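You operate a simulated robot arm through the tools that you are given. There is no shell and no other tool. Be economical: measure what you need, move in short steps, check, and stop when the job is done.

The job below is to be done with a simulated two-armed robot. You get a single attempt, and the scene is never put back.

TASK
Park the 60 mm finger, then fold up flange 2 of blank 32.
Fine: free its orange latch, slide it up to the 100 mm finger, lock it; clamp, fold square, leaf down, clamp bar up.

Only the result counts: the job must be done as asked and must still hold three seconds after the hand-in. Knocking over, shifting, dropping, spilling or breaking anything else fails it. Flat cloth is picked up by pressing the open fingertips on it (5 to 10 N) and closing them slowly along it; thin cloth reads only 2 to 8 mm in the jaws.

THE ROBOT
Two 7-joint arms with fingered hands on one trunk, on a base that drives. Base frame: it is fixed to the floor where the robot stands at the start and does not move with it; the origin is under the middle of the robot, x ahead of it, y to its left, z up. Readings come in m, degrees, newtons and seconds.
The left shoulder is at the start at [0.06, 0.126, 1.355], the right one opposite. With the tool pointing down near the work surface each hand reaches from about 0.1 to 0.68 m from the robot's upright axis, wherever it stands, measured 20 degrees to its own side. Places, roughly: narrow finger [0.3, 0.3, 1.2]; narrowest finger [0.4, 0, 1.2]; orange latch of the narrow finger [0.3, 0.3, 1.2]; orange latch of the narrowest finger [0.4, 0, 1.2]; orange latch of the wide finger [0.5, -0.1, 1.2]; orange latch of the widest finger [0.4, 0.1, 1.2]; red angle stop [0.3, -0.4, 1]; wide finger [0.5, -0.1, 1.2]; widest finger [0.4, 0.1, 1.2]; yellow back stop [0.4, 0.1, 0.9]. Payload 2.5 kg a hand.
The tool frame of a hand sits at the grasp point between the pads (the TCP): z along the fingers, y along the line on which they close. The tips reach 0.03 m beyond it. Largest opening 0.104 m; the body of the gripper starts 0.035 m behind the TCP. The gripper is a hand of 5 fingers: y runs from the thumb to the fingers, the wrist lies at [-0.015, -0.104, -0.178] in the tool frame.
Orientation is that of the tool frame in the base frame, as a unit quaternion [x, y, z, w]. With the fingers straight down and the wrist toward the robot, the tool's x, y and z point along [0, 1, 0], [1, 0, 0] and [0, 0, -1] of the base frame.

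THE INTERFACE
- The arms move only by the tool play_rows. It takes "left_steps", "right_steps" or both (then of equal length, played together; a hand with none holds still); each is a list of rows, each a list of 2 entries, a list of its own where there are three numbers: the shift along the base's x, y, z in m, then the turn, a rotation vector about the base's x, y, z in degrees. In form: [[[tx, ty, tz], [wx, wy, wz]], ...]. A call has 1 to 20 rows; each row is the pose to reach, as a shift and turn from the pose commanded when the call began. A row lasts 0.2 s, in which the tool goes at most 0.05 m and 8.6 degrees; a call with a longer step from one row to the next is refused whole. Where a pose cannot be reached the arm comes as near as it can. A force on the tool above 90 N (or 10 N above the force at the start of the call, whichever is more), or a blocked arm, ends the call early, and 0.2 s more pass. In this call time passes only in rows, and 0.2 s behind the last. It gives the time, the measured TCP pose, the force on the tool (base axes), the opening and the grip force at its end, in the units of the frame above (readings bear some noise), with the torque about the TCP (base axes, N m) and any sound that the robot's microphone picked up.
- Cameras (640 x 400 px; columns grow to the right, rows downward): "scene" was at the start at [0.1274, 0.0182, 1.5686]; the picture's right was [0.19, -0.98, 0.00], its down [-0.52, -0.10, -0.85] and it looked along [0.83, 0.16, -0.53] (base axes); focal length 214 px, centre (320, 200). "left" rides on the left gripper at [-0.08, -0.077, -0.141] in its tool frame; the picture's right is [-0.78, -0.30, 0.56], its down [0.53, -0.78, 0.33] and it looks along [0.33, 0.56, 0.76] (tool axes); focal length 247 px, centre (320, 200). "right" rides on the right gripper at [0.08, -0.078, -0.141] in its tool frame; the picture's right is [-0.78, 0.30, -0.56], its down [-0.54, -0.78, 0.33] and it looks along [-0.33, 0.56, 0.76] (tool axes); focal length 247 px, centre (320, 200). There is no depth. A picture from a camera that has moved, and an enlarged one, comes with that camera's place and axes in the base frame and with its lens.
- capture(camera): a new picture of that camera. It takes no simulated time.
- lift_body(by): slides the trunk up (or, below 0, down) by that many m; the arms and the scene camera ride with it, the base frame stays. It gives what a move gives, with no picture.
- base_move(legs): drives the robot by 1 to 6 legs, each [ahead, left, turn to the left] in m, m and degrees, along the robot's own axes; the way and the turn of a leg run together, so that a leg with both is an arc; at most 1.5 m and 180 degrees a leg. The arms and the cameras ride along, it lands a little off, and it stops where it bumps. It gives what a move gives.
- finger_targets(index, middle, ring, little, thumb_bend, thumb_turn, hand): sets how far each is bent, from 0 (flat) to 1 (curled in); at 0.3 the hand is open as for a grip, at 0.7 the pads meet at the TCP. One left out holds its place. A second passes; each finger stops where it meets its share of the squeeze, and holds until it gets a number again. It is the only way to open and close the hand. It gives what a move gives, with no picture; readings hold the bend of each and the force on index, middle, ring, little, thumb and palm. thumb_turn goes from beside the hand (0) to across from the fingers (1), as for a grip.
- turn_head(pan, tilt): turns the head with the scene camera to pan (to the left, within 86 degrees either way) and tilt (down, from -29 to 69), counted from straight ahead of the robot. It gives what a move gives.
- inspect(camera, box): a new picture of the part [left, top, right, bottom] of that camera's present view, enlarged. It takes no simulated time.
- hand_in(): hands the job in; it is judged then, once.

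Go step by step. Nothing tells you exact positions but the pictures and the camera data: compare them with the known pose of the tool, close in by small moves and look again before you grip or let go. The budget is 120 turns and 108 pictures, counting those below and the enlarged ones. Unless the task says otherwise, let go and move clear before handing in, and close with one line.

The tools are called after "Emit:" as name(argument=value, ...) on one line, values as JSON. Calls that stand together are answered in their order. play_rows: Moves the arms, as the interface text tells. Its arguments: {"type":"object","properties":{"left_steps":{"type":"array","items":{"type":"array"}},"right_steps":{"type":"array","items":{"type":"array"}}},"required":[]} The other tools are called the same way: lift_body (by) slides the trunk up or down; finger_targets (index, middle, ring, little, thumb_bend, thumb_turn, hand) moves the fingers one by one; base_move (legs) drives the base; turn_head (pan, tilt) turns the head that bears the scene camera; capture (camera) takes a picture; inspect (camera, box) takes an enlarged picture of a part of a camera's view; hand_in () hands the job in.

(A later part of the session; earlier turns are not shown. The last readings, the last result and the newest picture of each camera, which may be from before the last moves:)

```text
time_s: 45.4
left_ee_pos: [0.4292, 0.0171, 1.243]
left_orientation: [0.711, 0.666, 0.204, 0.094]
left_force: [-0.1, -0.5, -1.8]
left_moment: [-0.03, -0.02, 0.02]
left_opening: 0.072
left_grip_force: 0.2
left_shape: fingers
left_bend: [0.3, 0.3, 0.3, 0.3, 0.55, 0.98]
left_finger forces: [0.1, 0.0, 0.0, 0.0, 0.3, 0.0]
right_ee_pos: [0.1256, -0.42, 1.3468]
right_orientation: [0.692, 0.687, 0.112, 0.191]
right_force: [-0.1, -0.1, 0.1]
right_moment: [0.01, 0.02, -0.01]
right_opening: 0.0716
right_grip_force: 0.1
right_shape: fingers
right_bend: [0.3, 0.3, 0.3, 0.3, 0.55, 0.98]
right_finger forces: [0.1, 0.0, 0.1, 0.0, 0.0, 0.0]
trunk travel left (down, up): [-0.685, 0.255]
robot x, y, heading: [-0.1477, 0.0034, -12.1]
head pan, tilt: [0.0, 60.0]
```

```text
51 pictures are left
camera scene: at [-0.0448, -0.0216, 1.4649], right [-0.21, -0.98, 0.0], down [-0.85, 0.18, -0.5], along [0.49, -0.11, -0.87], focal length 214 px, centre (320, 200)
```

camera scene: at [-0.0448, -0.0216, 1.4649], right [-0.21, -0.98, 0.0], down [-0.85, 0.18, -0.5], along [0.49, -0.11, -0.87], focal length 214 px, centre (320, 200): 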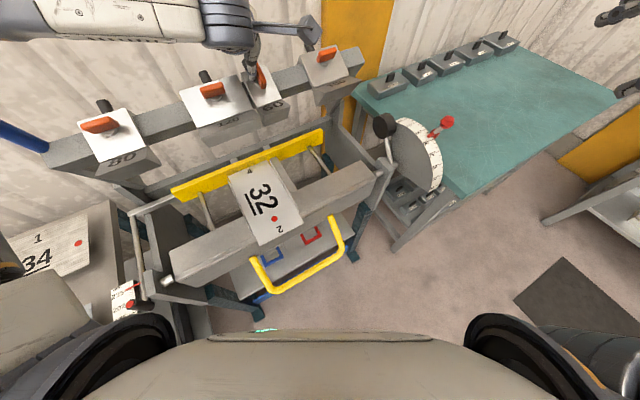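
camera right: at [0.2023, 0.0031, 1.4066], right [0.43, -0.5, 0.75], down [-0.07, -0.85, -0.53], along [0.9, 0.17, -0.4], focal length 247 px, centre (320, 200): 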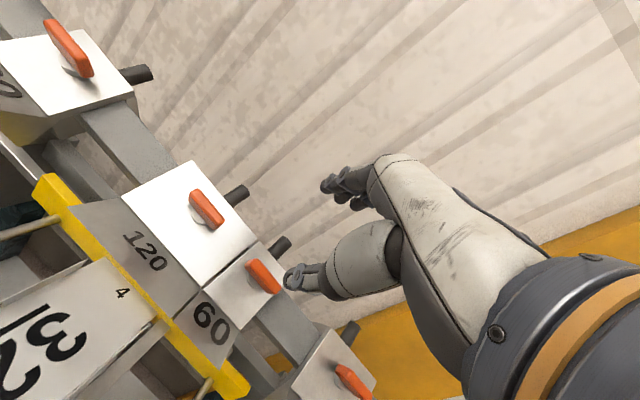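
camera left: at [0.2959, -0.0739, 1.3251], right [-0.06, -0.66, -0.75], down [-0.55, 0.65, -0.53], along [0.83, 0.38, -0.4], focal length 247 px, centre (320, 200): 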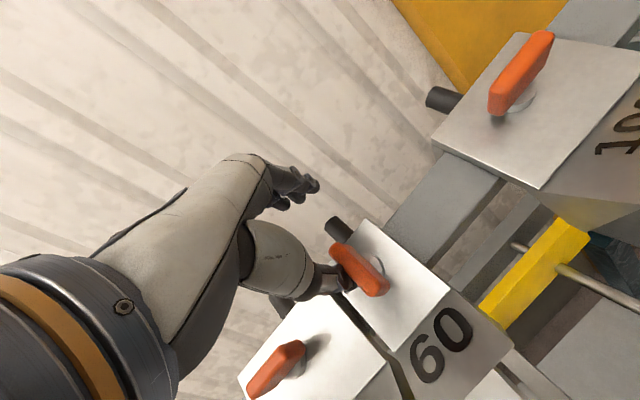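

The 60 slides along. I continue toward the 100.

Emit:
play_rows(left_steps=[[[0.0039, -0.0119, 0], [0, 0, 0]], [[0.0078, -0.0238, 0], [0, 0, 0]], [[0.0116, -0.0356, 0], [0, 0, 0]], [[0.0155, -0.0475, 0], [0, 0, 0]], [[0.0186, -0.057, 0], [0, 0, 0]]])

Emit:
inspect(camera="left", box=[240, 80, 560, 330])

```text
time_s: 46.6
left_ee_pos: [0.4335, 0.0013, 1.2438]
left_orientation: [0.712, 0.665, 0.203, 0.095]
left_force: [0.7, -0.4, 0.2]
left_moment: [-0.01, -0.04, 0.0]
left_opening: 0.072
left_grip_force: 0.1
left_shape: fingers
left_bend: [0.3, 0.3, 0.3, 0.3, 0.55, 0.98]
left_finger forces: [0.0, 0.1, 0.0, 0.0, 0.0, 0.1]
left hand out of reach, approached as far as the arm can: row 2, 3, 4, 5
right_ee_pos: [0.1255, -0.4201, 1.347]
right_orientation: [0.693, 0.686, 0.113, 0.191]
right_force: [-0.8, 0.2, -0.1]
right_moment: [-0.03, 0.01, -0.03]
right_opening: 0.0715
right_grip_force: 0.2
right_shape: fingers
right_bend: [0.3, 0.3, 0.3, 0.3, 0.55, 0.98]
right_finger forces: [0.0, 0.1, 0.0, 0.0, 0.0, 0.1]
trunk travel left (down, up): [-0.685, 0.255]
robot x, y, heading: [-0.1461, -0.0004, -12.3]
head pan, tilt: [0.0, 60.0]
```

```text
1.60 times, centred on (400, 205) of left
camera zoom: at [0.3013, -0.0905, 1.3255], right [-0.06, -0.66, -0.75], down [-0.55, 0.65, -0.53], along [0.83, 0.38, -0.4], focal length 395 px, centre (192, 192)
```

zoom: 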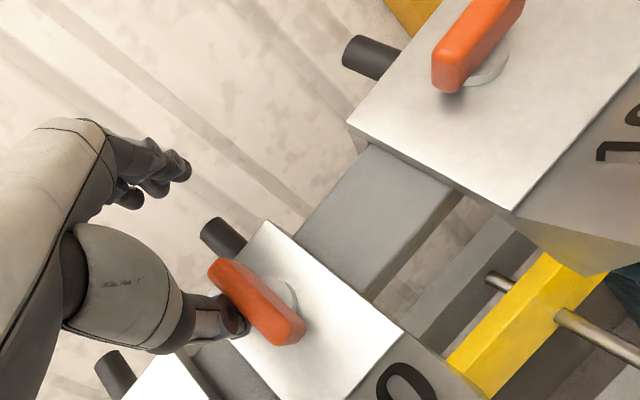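

Emit:
base_move(legs=[[0.02, -0.0346, 0]])

Emit:
inspect(camera="left", box=[240, 80, 560, 330])

```text
time_s: 47.4
left_ee_pos: [0.4446, -0.0383, 1.2425]
left_orientation: [0.712, 0.665, 0.205, 0.096]
left_force: [0.9, 0.0, 0.3]
left_moment: [0.02, 0.0, 0.0]
left_opening: 0.0717
left_grip_force: 0.0
left_shape: fingers
left_bend: [0.3, 0.3, 0.3, 0.3, 0.55, 0.98]
left_finger forces: [0.0, 0.0, 0.1, 0.0, 0.0, 0.1]
right_ee_pos: [0.138, -0.4575, 1.3468]
right_orientation: [0.693, 0.686, 0.112, 0.192]
right_force: [0.3, 0.3, -0.5]
right_moment: [0.01, -0.01, 0.01]
right_opening: 0.0715
right_grip_force: 0.0
right_shape: fingers
right_bend: [0.3, 0.3, 0.3, 0.3, 0.55, 0.98]
right_finger forces: [0.1, 0.0, 0.0, 0.1, 0.1, 0.0]
trunk travel left (down, up): [-0.685, 0.255]
robot x, y, heading: [-0.1393, -0.0382, -12.0]
head pan, tilt: [0.0, 60.0]
```

```text
1.60 times, centred on (400, 205) of left
camera zoom: at [0.3133, -0.1297, 1.3253], right [-0.06, -0.66, -0.75], down [-0.55, 0.65, -0.53], along [0.83, 0.38, -0.4], focal length 395 px, centre (192, 192)
```

zoom: 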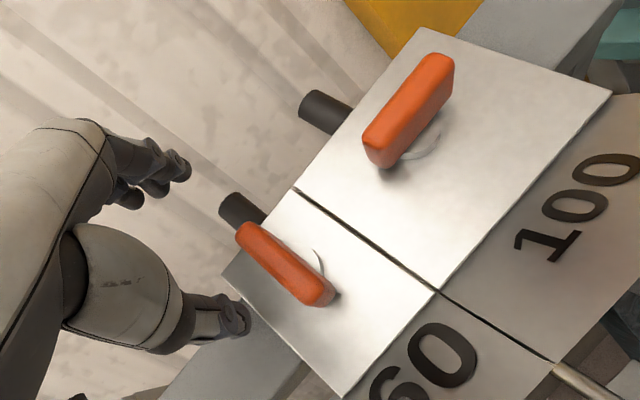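

The 60 now sits against the 100 with only a hair gap. To lock, I lift the hand, shift the base right for arm room, then push the latch's upper end round clockwise with the thumb.

Emit:
play_rows(left_steps=[[[-0.0125, -0.002, 0.027], [0, 0, 0]], [[-0.025, -0.004, 0.058], [0, 0, 0]]])

Emit:
base_move(legs=[[0.047, -0.042, 0]])

Emit:
capture(camera="left")

```text
time_s: 48.0
left_ee_pos: [0.4195, -0.04, 1.302]
left_orientation: [0.712, 0.665, 0.202, 0.095]
left_force: [-0.5, 0.0, 0.2]
left_moment: [-0.03, 0.01, 0.02]
left_opening: 0.0717
left_grip_force: 0.0
left_shape: fingers
left_bend: [0.3, 0.3, 0.3, 0.3, 0.55, 0.98]
left_finger forces: [0.0, 0.1, 0.0, 0.1, 0.0, 0.2]
right_ee_pos: [0.1358, -0.4574, 1.3476]
right_orientation: [0.694, 0.685, 0.111, 0.192]
right_force: [0.5, 1.1, -0.9]
right_moment: [-0.05, 0.03, 0.02]
right_opening: 0.0715
right_grip_force: 0.0
right_shape: fingers
right_bend: [0.3, 0.3, 0.3, 0.3, 0.55, 0.98]
right_finger forces: [0.0, 0.1, 0.0, 0.1, 0.0, 0.1]
trunk travel left (down, up): [-0.685, 0.255]
robot x, y, heading: [-0.1368, -0.0392, -12.2]
head pan, tilt: [0.0, 60.0]
```

```text
time_s: 49.0
left_ee_pos: [0.4573, -0.0908, 1.3019]
left_orientation: [0.712, 0.665, 0.204, 0.095]
left_force: [-0.7, 0.2, 0.3]
left_moment: [0.04, -0.04, 0.0]
left_opening: 0.0716
left_grip_force: 0.1
left_shape: fingers
left_bend: [0.3, 0.3, 0.3, 0.3, 0.55, 0.98]
left_finger forces: [0.0, 0.0, 0.0, 0.0, 0.1, 0.0]
right_ee_pos: [0.1752, -0.5099, 1.3462]
right_orientation: [0.692, 0.687, 0.113, 0.191]
right_force: [0.1, 0.2, -0.2]
right_moment: [-0.02, 0.02, 0.01]
right_opening: 0.0713
right_grip_force: 0.1
right_shape: fingers
right_bend: [0.3, 0.3, 0.3, 0.3, 0.55, 0.98]
right_finger forces: [0.0, 0.0, 0.0, 0.1, 0.0, 0.0]
trunk travel left (down, up): [-0.685, 0.255]
robot x, y, heading: [-0.0994, -0.0895, -12.2]
head pan, tilt: [0.0, 60.0]
```

```text
48 pictures are left
camera left: at [0.3256, -0.1827, 1.3832], right [-0.06, -0.66, -0.75], down [-0.55, 0.65, -0.53], along [0.83, 0.38, -0.4], focal length 247 px, centre (320, 200)
```

left: 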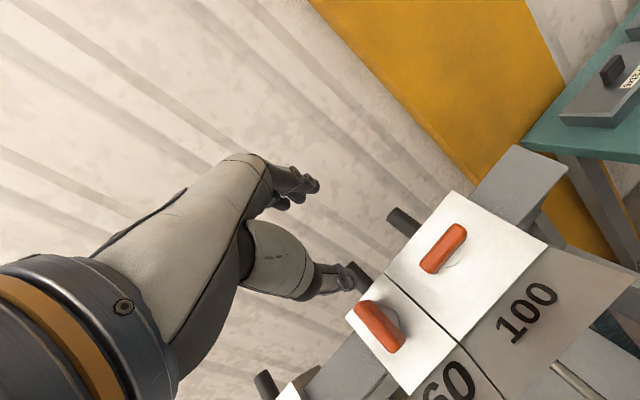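

Emit:
play_rows(left_steps=[[[-0.01, 0.03, 0], [0, 0, 0]], [[-0.008, 0.048, -0.012], [0, 0, 0]], [[0.0026, 0.0505, -0.0527], [0, 0, 0]]])

Emit:
inspect(camera="left", box=[240, 120, 560, 370])

```text
time_s: 49.8
left_ee_pos: [0.4582, -0.0375, 1.2475]
left_orientation: [0.711, 0.666, 0.203, 0.095]
left_force: [0.5, -0.2, -0.7]
left_moment: [-0.01, -0.01, 0.02]
left_opening: 0.0715
left_grip_force: 0.1
left_shape: fingers
left_bend: [0.3, 0.3, 0.3, 0.3, 0.55, 0.98]
left_finger forces: [0.0, 0.1, 0.0, 0.0, 0.1, 0.1]
right_ee_pos: [0.1749, -0.5081, 1.3475]
right_orientation: [0.693, 0.685, 0.112, 0.193]
right_force: [0.1, -0.2, 0.5]
right_moment: [0.0, 0.02, -0.01]
right_opening: 0.0715
right_grip_force: 0.0
right_shape: fingers
right_bend: [0.3, 0.3, 0.3, 0.3, 0.55, 0.98]
right_finger forces: [0.0, 0.0, 0.0, 0.0, 0.1, 0.0]
trunk travel left (down, up): [-0.685, 0.255]
robot x, y, heading: [-0.0987, -0.0922, -11.9]
head pan, tilt: [0.0, 60.0]
```

```text
1.60 times, centred on (400, 245) of left
camera zoom: at [0.327, -0.1286, 1.3305], right [-0.06, -0.66, -0.75], down [-0.55, 0.65, -0.53], along [0.83, 0.38, -0.4], focal length 395 px, centre (192, 128)
```

zoom: 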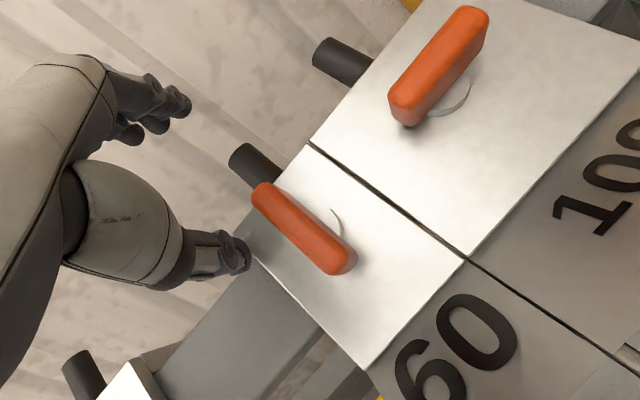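

Emit:
play_rows(left_steps=[[[0.0022, -0.0055, 0.0003], [0, 0, 0]], [[0.0045, -0.0111, 0.0005], [0, 0, 0]], [[0.0078, -0.0154, 0.0014], [0, 0, 0]], [[0.0111, -0.0196, 0.0022], [0, 0, 0]], [[0.0142, -0.0291, 0.0022], [0, 0, 0]]])

Emit:
inspect(camera="left", box=[240, 120, 560, 370])

```text
time_s: 51.0
left_ee_pos: [0.4758, -0.0704, 1.2508]
left_orientation: [0.712, 0.665, 0.204, 0.096]
left_force: [0.3, 0.4, 0.0]
left_moment: [-0.01, 0.03, 0.01]
left_opening: 0.0716
left_grip_force: 0.5
left_shape: fingers
left_bend: [0.3, 0.3, 0.3, 0.3, 0.55, 0.98]
left_finger forces: [0.0, 0.0, 0.0, 0.0, 0.4, 0.0]
right_ee_pos: [0.176, -0.5085, 1.3486]
right_orientation: [0.692, 0.686, 0.112, 0.192]
right_force: [0.8, 0.3, -0.5]
right_moment: [0.0, 0.0, -0.01]
right_opening: 0.0716
right_grip_force: 0.0
right_shape: fingers
right_bend: [0.3, 0.3, 0.3, 0.3, 0.55, 0.98]
right_finger forces: [0.1, 0.1, 0.0, 0.0, 0.0, 0.0]
trunk travel left (down, up): [-0.685, 0.255]
robot x, y, heading: [-0.1002, -0.0842, -12.2]
head pan, tilt: [0.0, 60.0]
```

```text
1.60 times, centred on (400, 245) of left
camera zoom: at [0.3422, -0.1603, 1.3325], right [-0.06, -0.66, -0.75], down [-0.55, 0.65, -0.53], along [0.83, 0.38, -0.4], focal length 395 px, centre (192, 128)
```

zoom: 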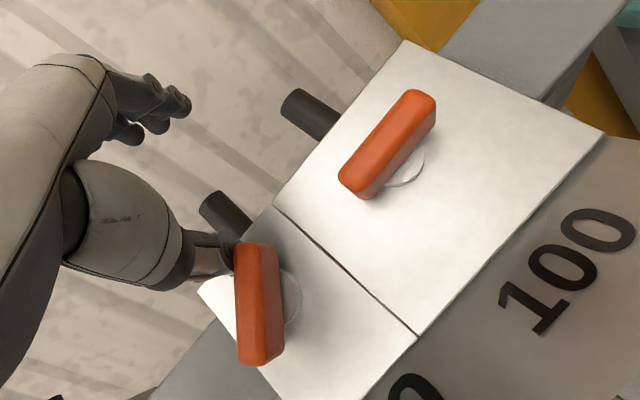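

Emit:
play_rows(left_steps=[[[-0.0003, -0.0045, -0.0008], [0, 0, 0]], [[-0.0012, -0.0078, -0.0018], [0, 0, 0]], [[-0.0054, -0.0123, -0.0044], [0, 0, 0]], [[-0.0117, -0.0164, -0.0079], [0, 0, 0]], [[-0.0182, -0.0197, -0.0114], [0, 0, 0]]])

Emit:
inspect(camera="left", box=[240, 120, 560, 370])

```text
time_s: 52.2
left_ee_pos: [0.4552, -0.0887, 1.2407]
left_orientation: [0.711, 0.666, 0.203, 0.095]
left_force: [1.7, 0.9, 2.2]
left_moment: [0.06, -0.02, -0.01]
left_opening: 0.0684
left_grip_force: 1.7
left_shape: fingers
left_bend: [0.3, 0.3, 0.3, 0.3, 0.57, 0.99]
left_finger forces: [0.0, 0.0, 0.0, 0.0, 2.8, 0.0]
right_ee_pos: [0.175, -0.5089, 1.348]
right_orientation: [0.692, 0.687, 0.112, 0.191]
right_force: [0.3, 1.3, 0.3]
right_moment: [0.0, 0.02, -0.02]
right_opening: 0.0717
right_grip_force: 0.1
right_shape: fingers
right_bend: [0.3, 0.3, 0.3, 0.3, 0.55, 0.98]
right_finger forces: [0.0, 0.0, 0.0, 0.0, 0.0, 0.0]
trunk travel left (down, up): [-0.685, 0.255]
robot x, y, heading: [-0.1004, -0.0895, -12.0]
head pan, tilt: [0.0, 60.0]
```

```text
1.60 times, centred on (400, 245) of left
camera zoom: at [0.3233, -0.1803, 1.3216], right [-0.06, -0.66, -0.75], down [-0.55, 0.65, -0.53], along [0.83, 0.38, -0.4], focal length 395 px, centre (192, 128)
```

zoom: 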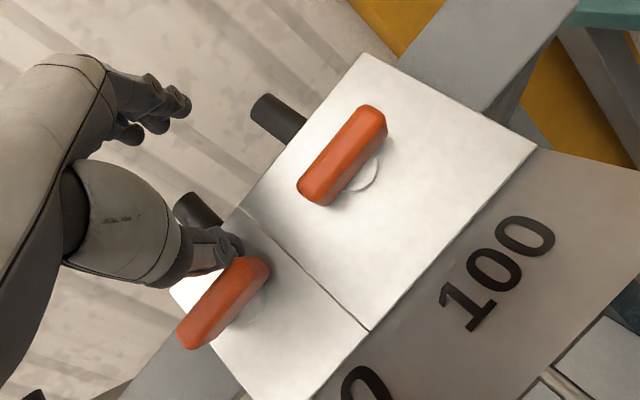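

Emit:
play_rows(left_steps=[[[-0.003, -0.0015, -0.0015], [0, 0, 0]], [[-0.006, -0.003, -0.003], [0, 0, 0]], [[-0.009, -0.004, -0.0045], [0, 0, 0]]])

Emit:
inspect(camera="left", box=[240, 120, 560, 370])

```text
time_s: 53.0
left_ee_pos: [0.446, -0.0933, 1.2364]
left_orientation: [0.711, 0.666, 0.205, 0.096]
left_force: [2.7, 1.1, 1.3]
left_moment: [0.08, -0.06, -0.01]
left_opening: 0.0676
left_grip_force: 1.4
left_shape: fingers
left_bend: [0.3, 0.3, 0.3, 0.3, 0.58, 0.99]
left_finger forces: [0.0, 0.0, 0.1, 0.1, 2.9, 0.1]
right_ee_pos: [0.175, -0.5086, 1.3476]
right_orientation: [0.693, 0.686, 0.112, 0.192]
right_force: [0.0, -0.3, -0.5]
right_moment: [0.03, -0.05, -0.02]
right_opening: 0.0715
right_grip_force: 0.1
right_shape: fingers
right_bend: [0.3, 0.3, 0.3, 0.3, 0.55, 0.98]
right_finger forces: [0.0, 0.1, 0.0, 0.1, 0.0, 0.1]
trunk travel left (down, up): [-0.685, 0.255]
robot x, y, heading: [-0.1004, -0.0885, -12.2]
head pan, tilt: [0.0, 60.0]
```

```text
1.60 times, centred on (400, 245) of left
camera zoom: at [0.3145, -0.1843, 1.3176], right [-0.06, -0.66, -0.75], down [-0.55, 0.65, -0.53], along [0.83, 0.38, -0.4], focal length 395 px, centre (192, 128)
```

zoom: 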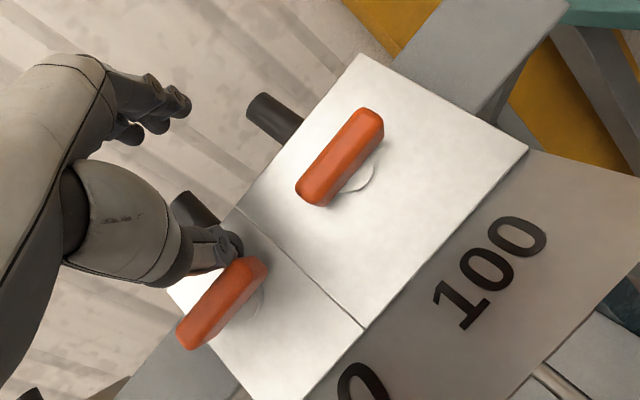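

Emit:
play_rows(left_steps=[[[-0.003, -0.0015, -0.0015], [0, 0, 0]], [[-0.006, -0.003, -0.003], [0, 0, 0]], [[-0.009, -0.004, -0.0045], [0, 0, 0]]])

Emit:
inspect(camera="left", box=[240, 120, 560, 370])

```text
time_s: 53.8
left_ee_pos: [0.4376, -0.0957, 1.2302]
left_orientation: [0.711, 0.666, 0.203, 0.095]
left_force: [3.0, 0.4, 1.7]
left_moment: [-0.01, -0.04, -0.02]
left_opening: 0.0671
left_grip_force: 1.7
left_shape: fingers
left_bend: [0.3, 0.3, 0.3, 0.3, 0.58, 0.99]
left_finger forces: [0.0, 0.0, 0.0, 0.0, 2.7, 0.1]
right_ee_pos: [0.1762, -0.5069, 1.3479]
right_orientation: [0.692, 0.687, 0.112, 0.192]
right_force: [0.2, 0.5, -0.1]
right_moment: [0.0, -0.02, 0.03]
right_opening: 0.0715
right_grip_force: 0.1
right_shape: fingers
right_bend: [0.3, 0.3, 0.3, 0.3, 0.55, 0.98]
right_finger forces: [0.0, 0.1, 0.0, 0.0, 0.0, 0.0]
trunk travel left (down, up): [-0.685, 0.255]
robot x, y, heading: [-0.0938, -0.0877, -11.9]
head pan, tilt: [0.0, 60.0]
```

```text
1.60 times, centred on (400, 245) of left
camera zoom: at [0.3058, -0.1873, 1.3126], right [-0.06, -0.66, -0.75], down [-0.55, 0.65, -0.53], along [0.83, 0.38, -0.4], focal length 395 px, centre (192, 128)
```

zoom: 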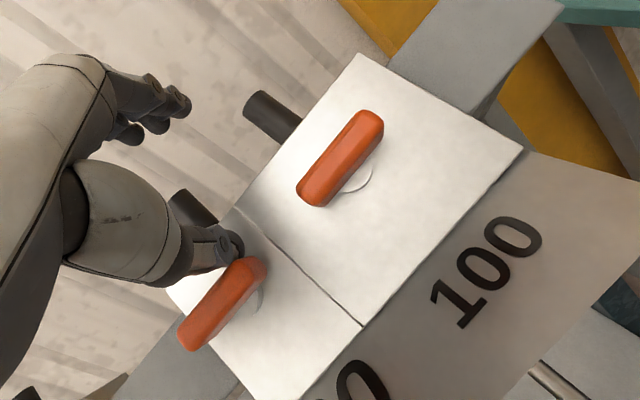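

Emit:
capture(camera="scene")

```text
42 pictures are left
camera scene: at [0.0043, -0.1108, 1.4648], right [-0.21, -0.98, 0.0], down [-0.85, 0.18, -0.5], along [0.49, -0.11, -0.87], focal length 214 px, centre (320, 200)
```

scene: 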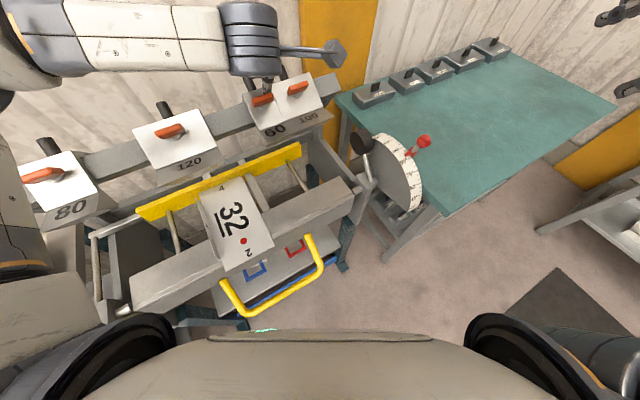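

The view suggests the whole clamp beam gives when I push on it, so I stop pushing and back off to check.

Emit:
play_rows(left_steps=[[[0.012, 0.005, 0.01], [0, 0, 0]], [[0.012, 0.005, 0.04], [0, 0, 0]], [[0.0, 0.005, 0.085], [0, 0, 0]], [[-0.015, 0.02, 0.12], [0, 0, 0]]])

Emit:
turn_head(pan=25, tilt=45)

Emit:
capture(camera="scene")

Emit:
capture(camera="left")

```text
time_s: 54.8
left_ee_pos: [0.4196, -0.0772, 1.3535]
left_orientation: [0.712, 0.666, 0.203, 0.095]
left_force: [0.4, -0.3, -0.9]
left_moment: [0.01, -0.03, -0.02]
left_opening: 0.0708
left_grip_force: 0.0
left_shape: fingers
left_bend: [0.3, 0.3, 0.3, 0.3, 0.55, 0.98]
left_finger forces: [0.0, 0.0, 0.0, 0.0, 0.0, 0.0]
right_ee_pos: [0.1746, -0.5076, 1.3489]
right_orientation: [0.692, 0.686, 0.113, 0.192]
right_force: [-0.9, -0.3, -0.3]
right_moment: [0.0, -0.01, -0.05]
right_opening: 0.0715
right_grip_force: 0.1
right_shape: fingers
right_bend: [0.3, 0.3, 0.3, 0.3, 0.55, 0.98]
right_finger forces: [0.0, 0.0, 0.0, 0.0, 0.0, 0.1]
trunk travel left (down, up): [-0.685, 0.255]
robot x, y, heading: [-0.0999, -0.0921, -12.4]
head pan, tilt: [0.0, 60.0]
```

```text
time_s: 55.7
left_ee_pos: [0.422, -0.0765, 1.3528]
left_orientation: [0.712, 0.666, 0.203, 0.095]
left_force: [0.3, -0.5, -0.7]
left_moment: [0.01, -0.04, 0.0]
left_opening: 0.0712
left_grip_force: 0.1
left_shape: fingers
left_bend: [0.3, 0.3, 0.3, 0.3, 0.55, 0.98]
left_finger forces: [0.1, 0.1, 0.1, 0.0, 0.0, 0.0]
right_ee_pos: [0.1753, -0.5085, 1.348]
right_orientation: [0.692, 0.687, 0.111, 0.192]
right_force: [-0.2, -0.2, -0.4]
right_moment: [-0.01, 0.0, -0.01]
right_opening: 0.0716
right_grip_force: 0.0
right_shape: fingers
right_bend: [0.3, 0.3, 0.3, 0.3, 0.55, 0.98]
right_finger forces: [0.0, 0.1, 0.0, 0.0, 0.0, 0.0]
trunk travel left (down, up): [-0.685, 0.255]
robot x, y, heading: [-0.1033, -0.0892, -12.0]
head pan, tilt: [25.0, 45.0]
```

```text
41 pictures are left
camera scene: at [0.0181, -0.0789, 1.4843], right [0.22, -0.98, 0.0], down [-0.69, -0.16, -0.71], along [0.69, 0.16, -0.71], focal length 214 px, centre (320, 200)
```

scene: 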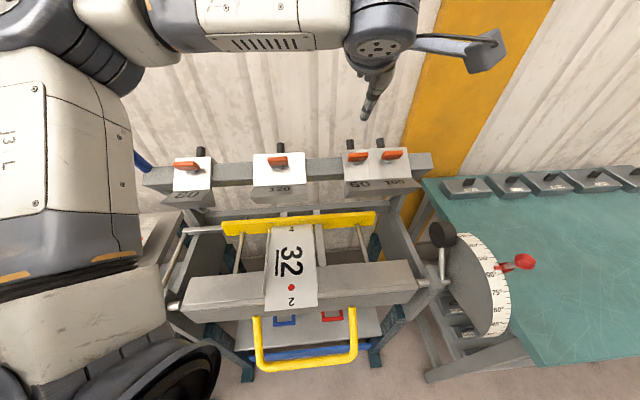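

```text
40 pictures are left
camera left: at [0.2895, -0.1681, 1.4342], right [-0.06, -0.66, -0.75], down [-0.55, 0.65, -0.53], along [0.83, 0.38, -0.4], focal length 247 px, centre (320, 200)
```

left: 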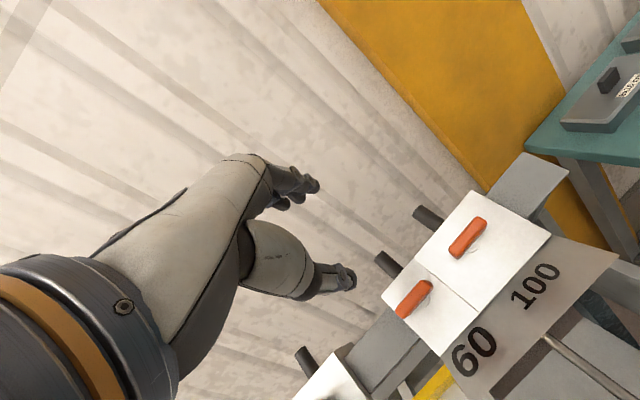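

The 60 is against the 100 with its latch level with the 100's latch, and the beam is where it was. Now I withdraw and reposition to look at the blue clamp handle.

Emit:
play_rows(left_steps=[[[-0.02, 0.0, 0.045], [0, 0, 0]], [[-0.04, 0.0, 0.09], [0, 0, 0]], [[-0.06, 0.0, 0.13], [0, 0, 0]]])

Emit:
base_move(legs=[[-0.2, 0, 0], [0, 0, 30], [0, 0.15, 0]])

Emit:
capture(camera="scene")

```text
time_s: 56.5
left_ee_pos: [0.3652, -0.046, 1.4893]
left_orientation: [0.712, 0.665, 0.204, 0.096]
left_force: [-0.3, 1.0, -1.1]
left_moment: [0.02, -0.06, 0.01]
left_opening: 0.0711
left_grip_force: 0.1
left_shape: fingers
left_bend: [0.3, 0.3, 0.3, 0.3, 0.55, 0.98]
left_finger forces: [0.0, 0.1, 0.2, 0.1, 0.1, 0.0]
left hand out of reach, approached as far as the arm can: row 2, 3
right_ee_pos: [0.1737, -0.5076, 1.3481]
right_orientation: [0.693, 0.686, 0.113, 0.192]
right_force: [-1.1, -0.1, 0.1]
right_moment: [0.0, -0.05, -0.02]
right_opening: 0.0714
right_grip_force: 0.0
right_shape: fingers
right_bend: [0.3, 0.3, 0.3, 0.3, 0.55, 0.98]
right_finger forces: [0.0, 0.1, 0.0, 0.1, 0.0, 0.1]
trunk travel left (down, up): [-0.685, 0.255]
robot x, y, heading: [-0.0983, -0.0886, -11.9]
head pan, tilt: [25.0, 45.0]
```

```text
time_s: 60.6
left_ee_pos: [0.0406, 0.3687, 1.4899]
left_orientation: [0.515, 0.827, 0.221, 0.041]
left_force: [0.8, -0.4, -0.4]
left_moment: [-0.02, -0.05, -0.04]
left_opening: 0.0711
left_grip_force: 0.0
left_shape: fingers
left_bend: [0.3, 0.3, 0.3, 0.3, 0.55, 0.98]
left_finger forces: [0.0, 0.0, 0.0, 0.0, 0.0, 0.0]
right_ee_pos: [0.1038, -0.1286, 1.3482]
right_orientation: [0.49, 0.843, 0.158, 0.156]
right_force: [-1.2, -0.1, -0.7]
right_moment: [-0.04, 0.04, 0.0]
right_opening: 0.0717
right_grip_force: 0.0
right_shape: fingers
right_bend: [0.3, 0.3, 0.3, 0.3, 0.55, 0.98]
right_finger forces: [0.0, 0.1, 0.0, 0.0, 0.1, 0.0]
trunk travel left (down, up): [-0.685, 0.255]
robot x, y, heading: [-0.341, 0.0972, 17.8]
head pan, tilt: [25.0, 45.0]
```

```text
39 pictures are left
camera scene: at [-0.2459, 0.166, 1.4843], right [0.68, -0.73, 0.0], down [-0.52, -0.48, -0.71], along [0.52, 0.48, -0.71], focal length 214 px, centre (320, 200)
```

scene: 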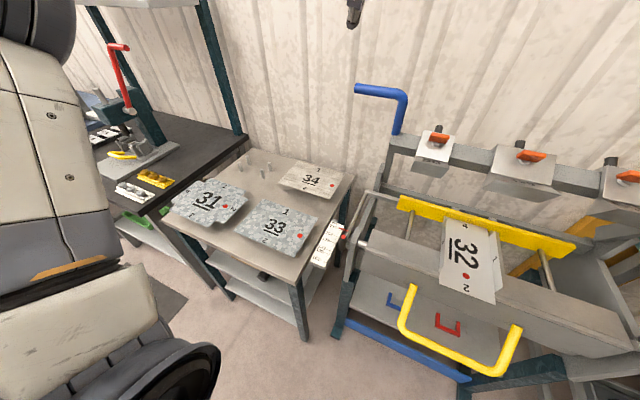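

Emit:
inspect(camera="scene", box=[310, 60, 640, 270])

```text
1.90 times, centred on (475, 165) of scene
camera zoom: at [-0.2459, 0.166, 1.4843], right [0.68, -0.73, 0.0], down [-0.52, -0.48, -0.71], along [0.52, 0.48, -0.71], focal length 408 px, centre (25, 267)
```

zoom: 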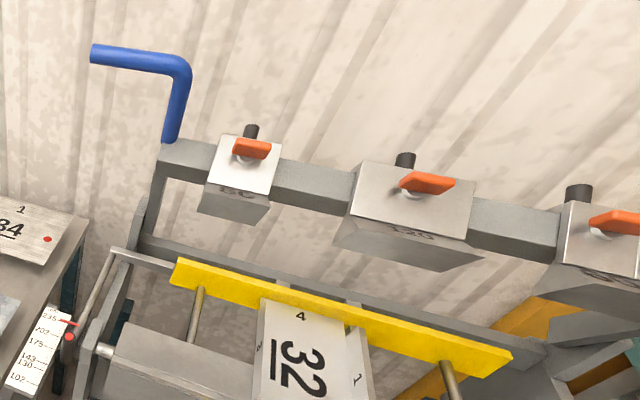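

The clamp beam hangs on rear arms and swings forward-down; the blue handle (grip from about [0.279, 0.386, 1.308] to [0.235, 0.482, 1.306]) is its lever. I move closer and bring the left hand above it.

Emit:
finger_targets(hand="left", thumb_bend=0.3)

Emit:
base_move(legs=[[0.1, 0, 0]])

Emit:
play_rows(left_steps=[[[0.03, 0.008, -0.01], [-3.5, 0.6, -3.2]], [[0.06, 0.016, -0.04], [-7, 1.1, -6.5]], [[0.095, 0.025, -0.075], [-10.6, 1.7, -9.7]], [[0.095, 0.025, -0.098], [-10.6, 1.7, -9.7]]])

Emit:
capture(camera="left")

Emit:
capture(camera="scene")

```text
time_s: 61.6
left_ee_pos: [0.0394, 0.3671, 1.4891]
left_orientation: [0.514, 0.827, 0.222, 0.041]
left_force: [-0.2, -0.6, -0.3]
left_moment: [0.02, -0.02, -0.02]
left_opening: 0.103
left_grip_force: 0.0
left_shape: fingers
left_bend: [0.3, 0.3, 0.3, 0.3, 0.3, 0.98]
left_finger forces: [0.0, 0.0, 0.1, 0.0, 0.0, 0.1]
right_ee_pos: [0.1053, -0.1277, 1.3478]
right_orientation: [0.49, 0.843, 0.159, 0.156]
right_force: [-0.2, 0.8, 0.7]
right_moment: [-0.06, -0.03, 0.01]
right_opening: 0.0714
right_grip_force: 0.0
right_shape: fingers
right_bend: [0.3, 0.3, 0.3, 0.3, 0.55, 0.98]
right_finger forces: [0.0, 0.1, 0.1, 0.1, 0.0, 0.0]
trunk travel left (down, up): [-0.685, 0.255]
robot x, y, heading: [-0.3453, 0.0949, 17.7]
head pan, tilt: [25.0, 45.0]
```

```text
time_s: 62.7
left_ee_pos: [0.1366, 0.4003, 1.4901]
left_orientation: [0.513, 0.828, 0.222, 0.039]
left_force: [-0.5, -0.2, -0.3]
left_moment: [-0.02, 0.04, -0.01]
left_opening: 0.103
left_grip_force: 0.1
left_shape: fingers
left_bend: [0.3, 0.3, 0.3, 0.3, 0.3, 0.98]
left_finger forces: [0.0, 0.0, 0.0, 0.1, 0.1, 0.1]
right_ee_pos: [0.2031, -0.0968, 1.3471]
right_orientation: [0.49, 0.843, 0.159, 0.155]
right_force: [0.1, -0.1, -0.9]
right_moment: [0.02, 0.01, -0.03]
right_opening: 0.0718
right_grip_force: 0.0
right_shape: fingers
right_bend: [0.3, 0.3, 0.3, 0.3, 0.55, 0.98]
right_finger forces: [0.1, 0.1, 0.0, 0.0, 0.0, 0.0]
trunk travel left (down, up): [-0.685, 0.255]
robot x, y, heading: [-0.2453, 0.1284, 18.0]
head pan, tilt: [25.0, 45.0]
```

```text
refused: row 3 steps farther than a row can; nothing moved
```

```text
37 pictures are left
camera left: at [0.0666, 0.254, 1.5714], right [0.28, -0.6, -0.75], down [-0.8, 0.28, -0.53], along [0.53, 0.75, -0.4], focal length 247 px, centre (320, 200)
```

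left: 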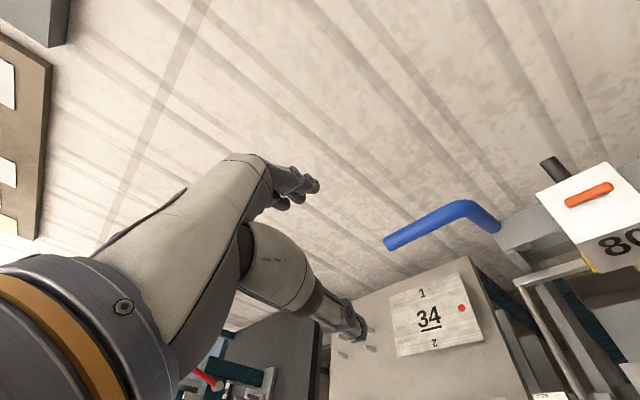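

```text
36 pictures are left
camera scene: at [-0.1497, 0.1964, 1.4843], right [0.68, -0.73, 0.0], down [-0.52, -0.48, -0.71], along [0.52, 0.48, -0.71], focal length 214 px, centre (320, 200)
```

scene: 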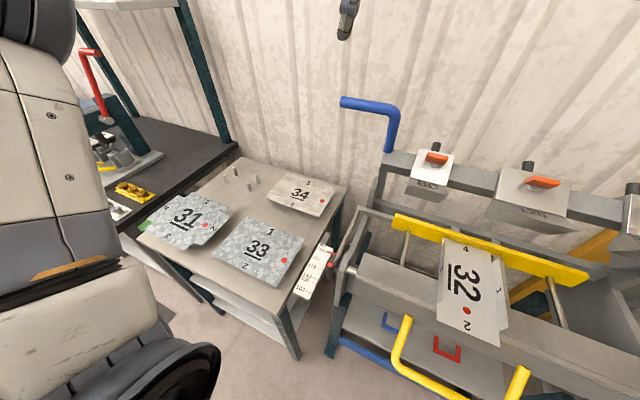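

Emit:
play_rows(left_steps=[[[0.023, 0.006, -0.02], [-2.6, 0.4, -2.4]], [[0.046, 0.012, -0.04], [-5.3, 0.9, -4.9]], [[0.07, 0.018, -0.07], [-8, 1.3, -7.3]], [[0.0934, 0.0247, -0.098], [-10.6, 1.7, -9.7]], [[0.102, 0.0275, -0.125], [-10.6, 1.7, -9.7]], [[0.111, 0.0305, -0.152], [-10.6, 1.7, -9.7]], [[0.1194, 0.0337, -0.179], [-10.6, 1.7, -9.7]]])

Emit:
capture(camera="left")

```text
time_s: 64.3
left_ee_pos: [0.2565, 0.4338, 1.3097]
left_orientation: [0.579, 0.799, 0.132, 0.094]
left_force: [0.8, 0.3, 0.3]
left_moment: [0.03, 0.0, 0.03]
left_opening: 0.103
left_grip_force: 0.1
left_shape: fingers
left_bend: [0.3, 0.3, 0.3, 0.3, 0.3, 0.98]
left_finger forces: [0.1, 0.0, 0.0, 0.0, 0.1, 0.0]
right_ee_pos: [0.2013, -0.0967, 1.348]
right_orientation: [0.491, 0.842, 0.158, 0.156]
right_force: [0.6, -0.5, 0.3]
right_moment: [-0.02, -0.01, 0.03]
right_opening: 0.0715
right_grip_force: 0.2
right_shape: fingers
right_bend: [0.3, 0.3, 0.3, 0.3, 0.55, 0.98]
right_finger forces: [0.1, 0.1, 0.0, 0.0, 0.0, 0.1]
trunk travel left (down, up): [-0.685, 0.255]
robot x, y, heading: [-0.2475, 0.1287, 18.0]
head pan, tilt: [25.0, 45.0]
```

```text
35 pictures are left
camera left: at [0.1682, 0.3195, 1.418], right [0.14, -0.77, -0.62], down [-0.77, 0.31, -0.56], along [0.63, 0.56, -0.54], focal length 247 px, centre (320, 200)
```

left: 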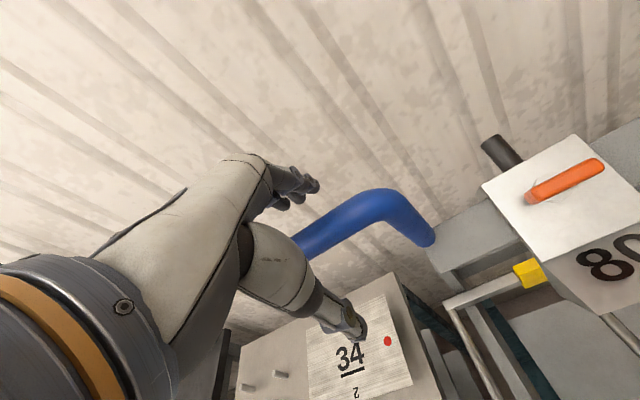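

Emit:
finger_targets(hand="left", index=0.68, middle=0.68, ring=0.68, little=0.68, thumb_bend=0.68)

Emit:
play_rows(left_steps=[[[-0.0132, -0.0043, -0.005], [0.6, -1.9, 0]], [[-0.0263, -0.0086, -0.0105], [1.2, -3.8, 0]], [[-0.0392, -0.0128, -0.0165], [1.8, -5.7, 0]], [[-0.0519, -0.0169, -0.0229], [2.4, -7.6, 0]]])

Emit:
capture(camera="scene")

```text
time_s: 65.3
left_ee_pos: [0.2575, 0.4334, 1.3094]
left_orientation: [0.579, 0.8, 0.131, 0.092]
left_force: [3.6, 1.2, -4.8]
left_moment: [-0.01, 0.0, -0.21]
left_opening: 0.0139
left_grip_force: 6.6
left_shape: fingers
left_bend: [0.66, 0.67, 0.66, 0.66, 0.65, 0.97]
left_finger forces: [2.1, 1.6, 2.6, 2.1, 4.1, 0.1]
right_ee_pos: [0.2011, -0.0953, 1.348]
right_orientation: [0.49, 0.843, 0.159, 0.155]
right_force: [0.0, -0.1, 0.0]
right_moment: [-0.01, -0.02, 0.02]
right_opening: 0.0714
right_grip_force: 0.0
right_shape: fingers
right_bend: [0.3, 0.3, 0.3, 0.3, 0.55, 0.98]
right_finger forces: [0.0, 0.0, 0.0, 0.0, 0.0, 0.0]
trunk travel left (down, up): [-0.685, 0.255]
robot x, y, heading: [-0.251, 0.129, 17.7]
head pan, tilt: [25.0, 45.0]
```

```text
time_s: 66.3
left_ee_pos: [0.2034, 0.418, 1.2867]
left_orientation: [0.57, 0.789, 0.186, 0.134]
left_force: [8.1, 1.8, -12.7]
left_moment: [-0.03, -0.04, -0.14]
left_opening: 0.017
left_grip_force: 6.9
left_shape: fingers
left_bend: [0.65, 0.66, 0.65, 0.67, 0.63, 0.97]
left_finger forces: [3.2, 3.0, 3.1, 0.4, 5.1, 0.1]
right_ee_pos: [0.2019, -0.0964, 1.3463]
right_orientation: [0.491, 0.843, 0.157, 0.155]
right_force: [0.1, -0.2, 0.9]
right_moment: [-0.01, 0.01, -0.01]
right_opening: 0.0715
right_grip_force: 0.0
right_shape: fingers
right_bend: [0.3, 0.3, 0.3, 0.3, 0.55, 0.98]
right_finger forces: [0.0, 0.1, 0.0, 0.0, 0.0, 0.0]
trunk travel left (down, up): [-0.685, 0.255]
robot x, y, heading: [-0.2495, 0.1276, 17.8]
head pan, tilt: [25.0, 45.0]
```

```text
34 pictures are left
camera scene: at [-0.1477, 0.1974, 1.484], right [0.68, -0.73, 0.0], down [-0.52, -0.48, -0.71], along [0.52, 0.48, -0.71], focal length 214 px, centre (320, 200)
```

scene: 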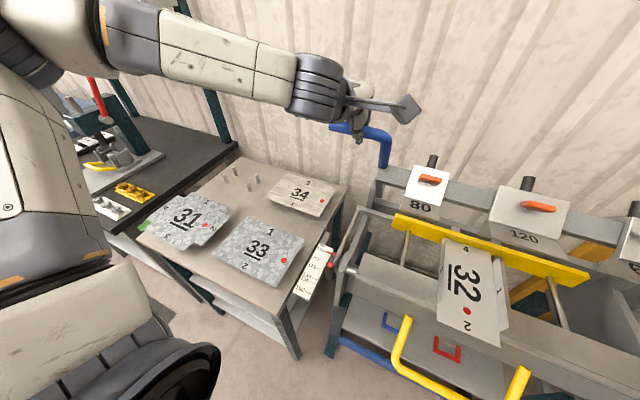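

The beam follows. I continue along the arc, correcting slightly inward.

Emit:
play_rows(left_steps=[[[-0.0168, -0.0055, -0.0138], [0.7, -2.1, 0]], [[-0.0335, -0.0109, -0.0276], [1.3, -4.1, 0]], [[-0.049, -0.016, -0.04], [2, -6.2, 0]], [[-0.0646, -0.021, -0.053], [2.7, -8.3, 0]], [[-0.079, -0.0257, -0.0667], [3.4, -10.4, 0]], [[-0.0933, -0.0303, -0.0814], [4.1, -12.4, 0]]])

```text
time_s: 67.7
left_ee_pos: [0.1428, 0.3876, 1.2024]
left_orientation: [0.552, 0.761, 0.276, 0.199]
left_force: [1.0, -1.0, 0.5]
left_moment: [-0.03, 0.06, -0.05]
left_opening: 0.0072
left_grip_force: 1.4
left_shape: fingers
left_bend: [0.68, 0.68, 0.68, 0.67, 0.67, 0.98]
left_finger forces: [0.0, 0.0, 0.0, 0.9, 1.0, 0.1]
left hand out of reach, approached as far as the arm can: row 5, 6
right_ee_pos: [0.2014, -0.0961, 1.3467]
right_orientation: [0.49, 0.843, 0.158, 0.155]
right_force: [0.2, 0.3, -0.4]
right_moment: [-0.06, 0.02, 0.02]
right_opening: 0.0716
right_grip_force: 0.1
right_shape: fingers
right_bend: [0.3, 0.3, 0.3, 0.3, 0.55, 0.98]
right_finger forces: [0.1, 0.0, 0.1, 0.1, 0.0, 0.0]
trunk travel left (down, up): [-0.685, 0.255]
robot x, y, heading: [-0.2451, 0.1275, 17.9]
head pan, tilt: [25.0, 45.0]
```

Emit:
capture(camera="scene")

Emit:
capture(camera="left")

```text
33 pictures are left
camera scene: at [-0.1493, 0.1964, 1.4843], right [0.68, -0.73, 0.0], down [-0.52, -0.48, -0.71], along [0.52, 0.48, -0.71], focal length 214 px, centre (320, 200)
```

scene: 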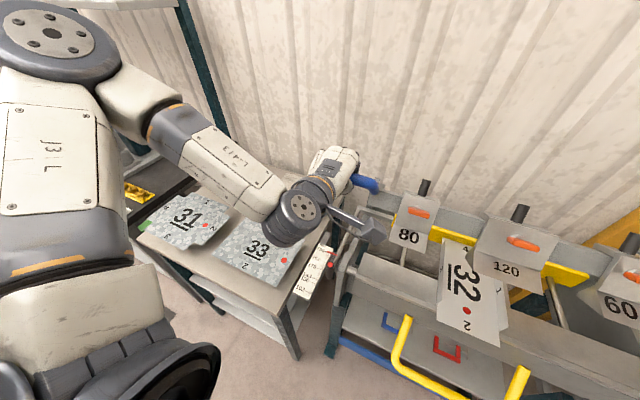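

```text
32 pictures are left
camera left: at [0.0258, 0.2648, 1.262], right [0.36, -0.7, -0.62], down [-0.53, 0.39, -0.75], along [0.76, 0.6, -0.23], focal length 247 px, centre (320, 200)
```

left: 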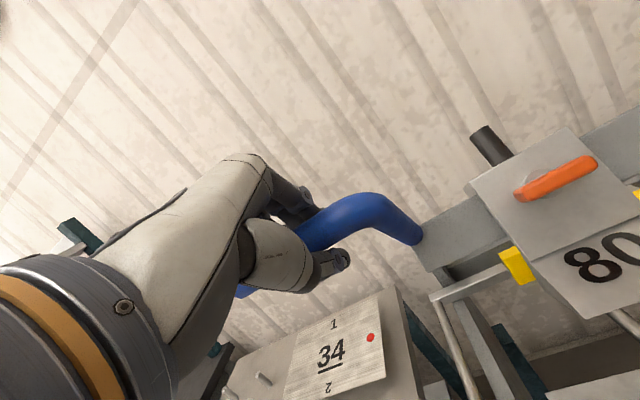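

The arm is too folded to follow, so I carry the handle round with trunk and base instead: trunk down, base back, in small steps.

Emit:
lift_body(by=-0.035)

Emit:
base_move(legs=[[-0.033, 0, 0]])

Emit:
lift_body(by=-0.03)

Emit:
capture(camera="scene")

```text
time_s: 68.5
left_ee_pos: [0.1423, 0.3883, 1.1679]
left_orientation: [0.551, 0.762, 0.276, 0.198]
left_force: [0.2, -1.0, 0.5]
left_moment: [0.03, 0.04, -0.03]
left_opening: 0.0063
left_grip_force: 0.1
left_shape: fingers
left_bend: [0.68, 0.68, 0.68, 0.68, 0.68, 0.98]
left_finger forces: [0.0, 0.0, 0.0, 0.1, 0.0, 0.1]
right_ee_pos: [0.2006, -0.0961, 1.3143]
right_orientation: [0.491, 0.843, 0.158, 0.156]
right_force: [0.3, 0.2, 0.1]
right_moment: [0.02, -0.02, 0.0]
right_opening: 0.0714
right_grip_force: 0.0
right_shape: fingers
right_bend: [0.3, 0.3, 0.3, 0.3, 0.55, 0.98]
right_finger forces: [0.0, 0.0, 0.0, 0.0, 0.0, 0.0]
trunk travel left (down, up): [-0.65, 0.29]
robot x, y, heading: [-0.2505, 0.1257, 18.1]
head pan, tilt: [25.0, 45.0]
```

```text
time_s: 69.4
left_ee_pos: [0.1101, 0.3778, 1.1686]
left_orientation: [0.552, 0.762, 0.276, 0.198]
left_force: [1.5, -0.4, -1.8]
left_moment: [0.07, 0.0, -0.11]
left_opening: 0.0089
left_grip_force: 2.0
left_shape: fingers
left_bend: [0.68, 0.68, 0.68, 0.66, 0.66, 0.97]
left_finger forces: [0.0, 0.0, 0.0, 2.3, 2.1, 0.0]
right_ee_pos: [0.1687, -0.1078, 1.3128]
right_orientation: [0.49, 0.843, 0.16, 0.156]
right_force: [0.1, -1.2, -0.3]
right_moment: [0.04, 0.02, 0.0]
right_opening: 0.0716
right_grip_force: 0.1
right_shape: fingers
right_bend: [0.3, 0.3, 0.3, 0.3, 0.55, 0.98]
right_finger forces: [0.1, 0.0, 0.1, 0.0, 0.0, 0.0]
trunk travel left (down, up): [-0.65, 0.29]
robot x, y, heading: [-0.2766, 0.1188, 17.9]
head pan, tilt: [25.0, 45.0]
```

```text
time_s: 70.1
left_ee_pos: [0.1117, 0.3791, 1.1378]
left_orientation: [0.552, 0.762, 0.274, 0.198]
left_force: [0.0, 0.7, -0.1]
left_moment: [0.02, -0.01, -0.02]
left_opening: 0.0064
left_grip_force: 0.0
left_shape: fingers
left_bend: [0.68, 0.68, 0.68, 0.68, 0.68, 0.97]
left_finger forces: [0.0, 0.1, 0.0, 0.3, 0.1, 0.0]
right_ee_pos: [0.1699, -0.1076, 1.283]
right_orientation: [0.49, 0.843, 0.158, 0.155]
right_force: [-0.4, 0.3, 0.5]
right_moment: [-0.02, 0.03, 0.0]
right_opening: 0.0716
right_grip_force: 0.0
right_shape: fingers
right_bend: [0.3, 0.3, 0.3, 0.3, 0.55, 0.98]
right_finger forces: [0.0, 0.0, 0.0, 0.0, 0.0, 0.0]
trunk travel left (down, up): [-0.62, 0.32]
robot x, y, heading: [-0.2758, 0.1179, 18.1]
head pan, tilt: [25.0, 45.0]
```

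```text
31 pictures are left
camera scene: at [-0.1813, 0.1862, 1.4193], right [0.68, -0.73, 0.0], down [-0.52, -0.48, -0.71], along [0.52, 0.48, -0.71], focal length 214 px, centre (320, 200)
```

scene: 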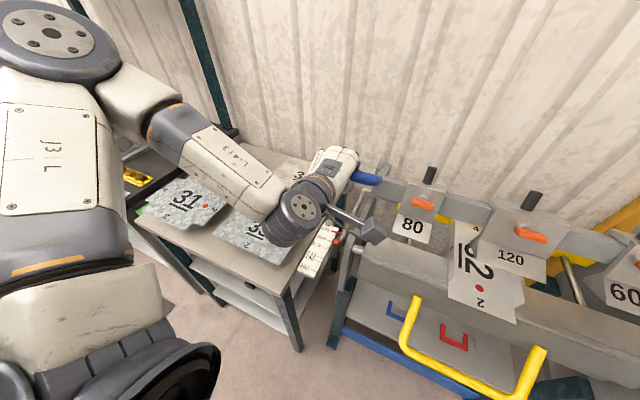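

The beam follows with small force. Continuing.

Emit:
base_move(legs=[[-0.03, 0, 0]])

Emit:
lift_body(by=-0.045)

Emit:
base_move(legs=[[-0.025, 0, 0]])

Emit:
lift_body(by=-0.045)

Emit:
capture(camera="scene")

```text
time_s: 71.0
left_ee_pos: [0.0835, 0.3699, 1.1384]
left_orientation: [0.552, 0.762, 0.275, 0.197]
left_force: [0.6, 1.0, -1.1]
left_moment: [0.07, 0.04, -0.08]
left_opening: 0.013
left_grip_force: 5.3
left_shape: fingers
left_bend: [0.66, 0.67, 0.66, 0.66, 0.65, 0.97]
left_finger forces: [1.1, 0.6, 1.7, 2.6, 4.0, 0.0]
right_ee_pos: [0.1403, -0.1158, 1.2826]
right_orientation: [0.49, 0.843, 0.159, 0.156]
right_force: [-0.8, 0.7, -0.1]
right_moment: [0.01, 0.01, -0.02]
right_opening: 0.0715
right_grip_force: 0.0
right_shape: fingers
right_bend: [0.3, 0.3, 0.3, 0.3, 0.55, 0.98]
right_finger forces: [0.0, 0.1, 0.0, 0.1, 0.0, 0.0]
trunk travel left (down, up): [-0.62, 0.32]
robot x, y, heading: [-0.305, 0.1061, 17.9]
head pan, tilt: [25.0, 45.0]
```

```text
time_s: 71.8
left_ee_pos: [0.0822, 0.3703, 1.0937]
left_orientation: [0.552, 0.762, 0.275, 0.198]
left_force: [0.2, 0.2, 0.0]
left_moment: [-0.02, -0.03, 0.0]
left_opening: 0.0063
left_grip_force: 0.0
left_shape: fingers
left_bend: [0.68, 0.68, 0.68, 0.68, 0.68, 0.97]
left_finger forces: [0.0, 0.0, 0.0, 0.0, 0.1, 0.0]
right_ee_pos: [0.1416, -0.1169, 1.2385]
right_orientation: [0.49, 0.843, 0.158, 0.156]
right_force: [-0.4, -0.5, 0.5]
right_moment: [-0.01, -0.02, -0.03]
right_opening: 0.0714
right_grip_force: 0.0
right_shape: fingers
right_bend: [0.3, 0.3, 0.3, 0.3, 0.55, 0.98]
right_finger forces: [0.0, 0.0, 0.0, 0.1, 0.0, 0.0]
trunk travel left (down, up): [-0.575, 0.365]
robot x, y, heading: [-0.3113, 0.1079, 17.9]
head pan, tilt: [25.0, 45.0]
```

```text
time_s: 72.6
left_ee_pos: [0.0616, 0.364, 1.0923]
left_orientation: [0.552, 0.763, 0.274, 0.196]
left_force: [13.3, 5.6, -7.3]
left_moment: [-0.06, 0.05, -0.33]
left_opening: 0.0133
left_grip_force: 9.5
left_shape: fingers
left_bend: [0.64, 0.67, 0.65, 0.64, 0.66, 0.97]
left_finger forces: [3.9, 3.6, 4.7, 4.6, 1.8, 0.0]
right_ee_pos: [0.1201, -0.1234, 1.2366]
right_orientation: [0.49, 0.844, 0.157, 0.154]
right_force: [-0.6, -0.3, 0.3]
right_moment: [-0.01, 0.02, -0.02]
right_opening: 0.0717
right_grip_force: 0.0
right_shape: fingers
right_bend: [0.3, 0.3, 0.3, 0.3, 0.55, 0.98]
right_finger forces: [0.1, 0.0, 0.0, 0.0, 0.0, 0.0]
trunk travel left (down, up): [-0.575, 0.365]
robot x, y, heading: [-0.3331, 0.1007, 18.0]
head pan, tilt: [25.0, 45.0]
```

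```text
time_s: 73.5
left_ee_pos: [0.0581, 0.3609, 1.0479]
left_orientation: [0.553, 0.763, 0.273, 0.196]
left_force: [-10.3, -3.0, -3.7]
left_moment: [-0.03, 0.21, -0.05]
left_opening: 0.018
left_grip_force: 4.9
left_shape: fingers
left_bend: [0.68, 0.68, 0.68, 0.68, 0.61, 0.97]
left_finger forces: [0.0, 0.1, 0.0, 0.1, 10.1, 0.1]
right_ee_pos: [0.1156, -0.1243, 1.1928]
right_orientation: [0.491, 0.843, 0.158, 0.155]
right_force: [0.6, -1.0, 0.2]
right_moment: [0.0, -0.03, 0.01]
right_opening: 0.0715
right_grip_force: 0.0
right_shape: fingers
right_bend: [0.3, 0.3, 0.3, 0.3, 0.55, 0.98]
right_finger forces: [0.1, 0.1, 0.0, 0.0, 0.0, 0.0]
trunk travel left (down, up): [-0.53, 0.41]
robot x, y, heading: [-0.3305, 0.1013, 18.2]
head pan, tilt: [25.0, 45.0]
```

```text
30 pictures are left
camera scene: at [-0.2348, 0.169, 1.3294], right [0.68, -0.73, 0.0], down [-0.52, -0.48, -0.71], along [0.52, 0.48, -0.71], focal length 214 px, centre (320, 200)
```

scene: 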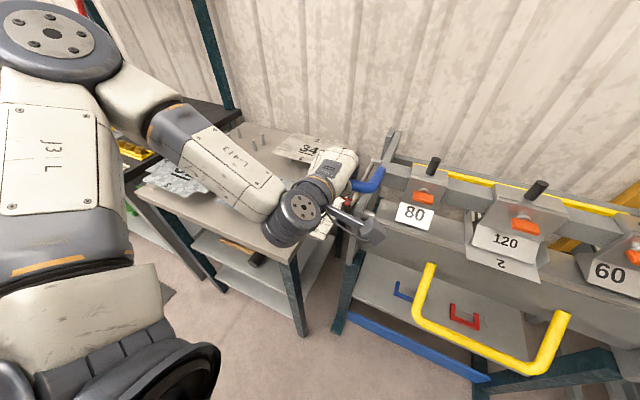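

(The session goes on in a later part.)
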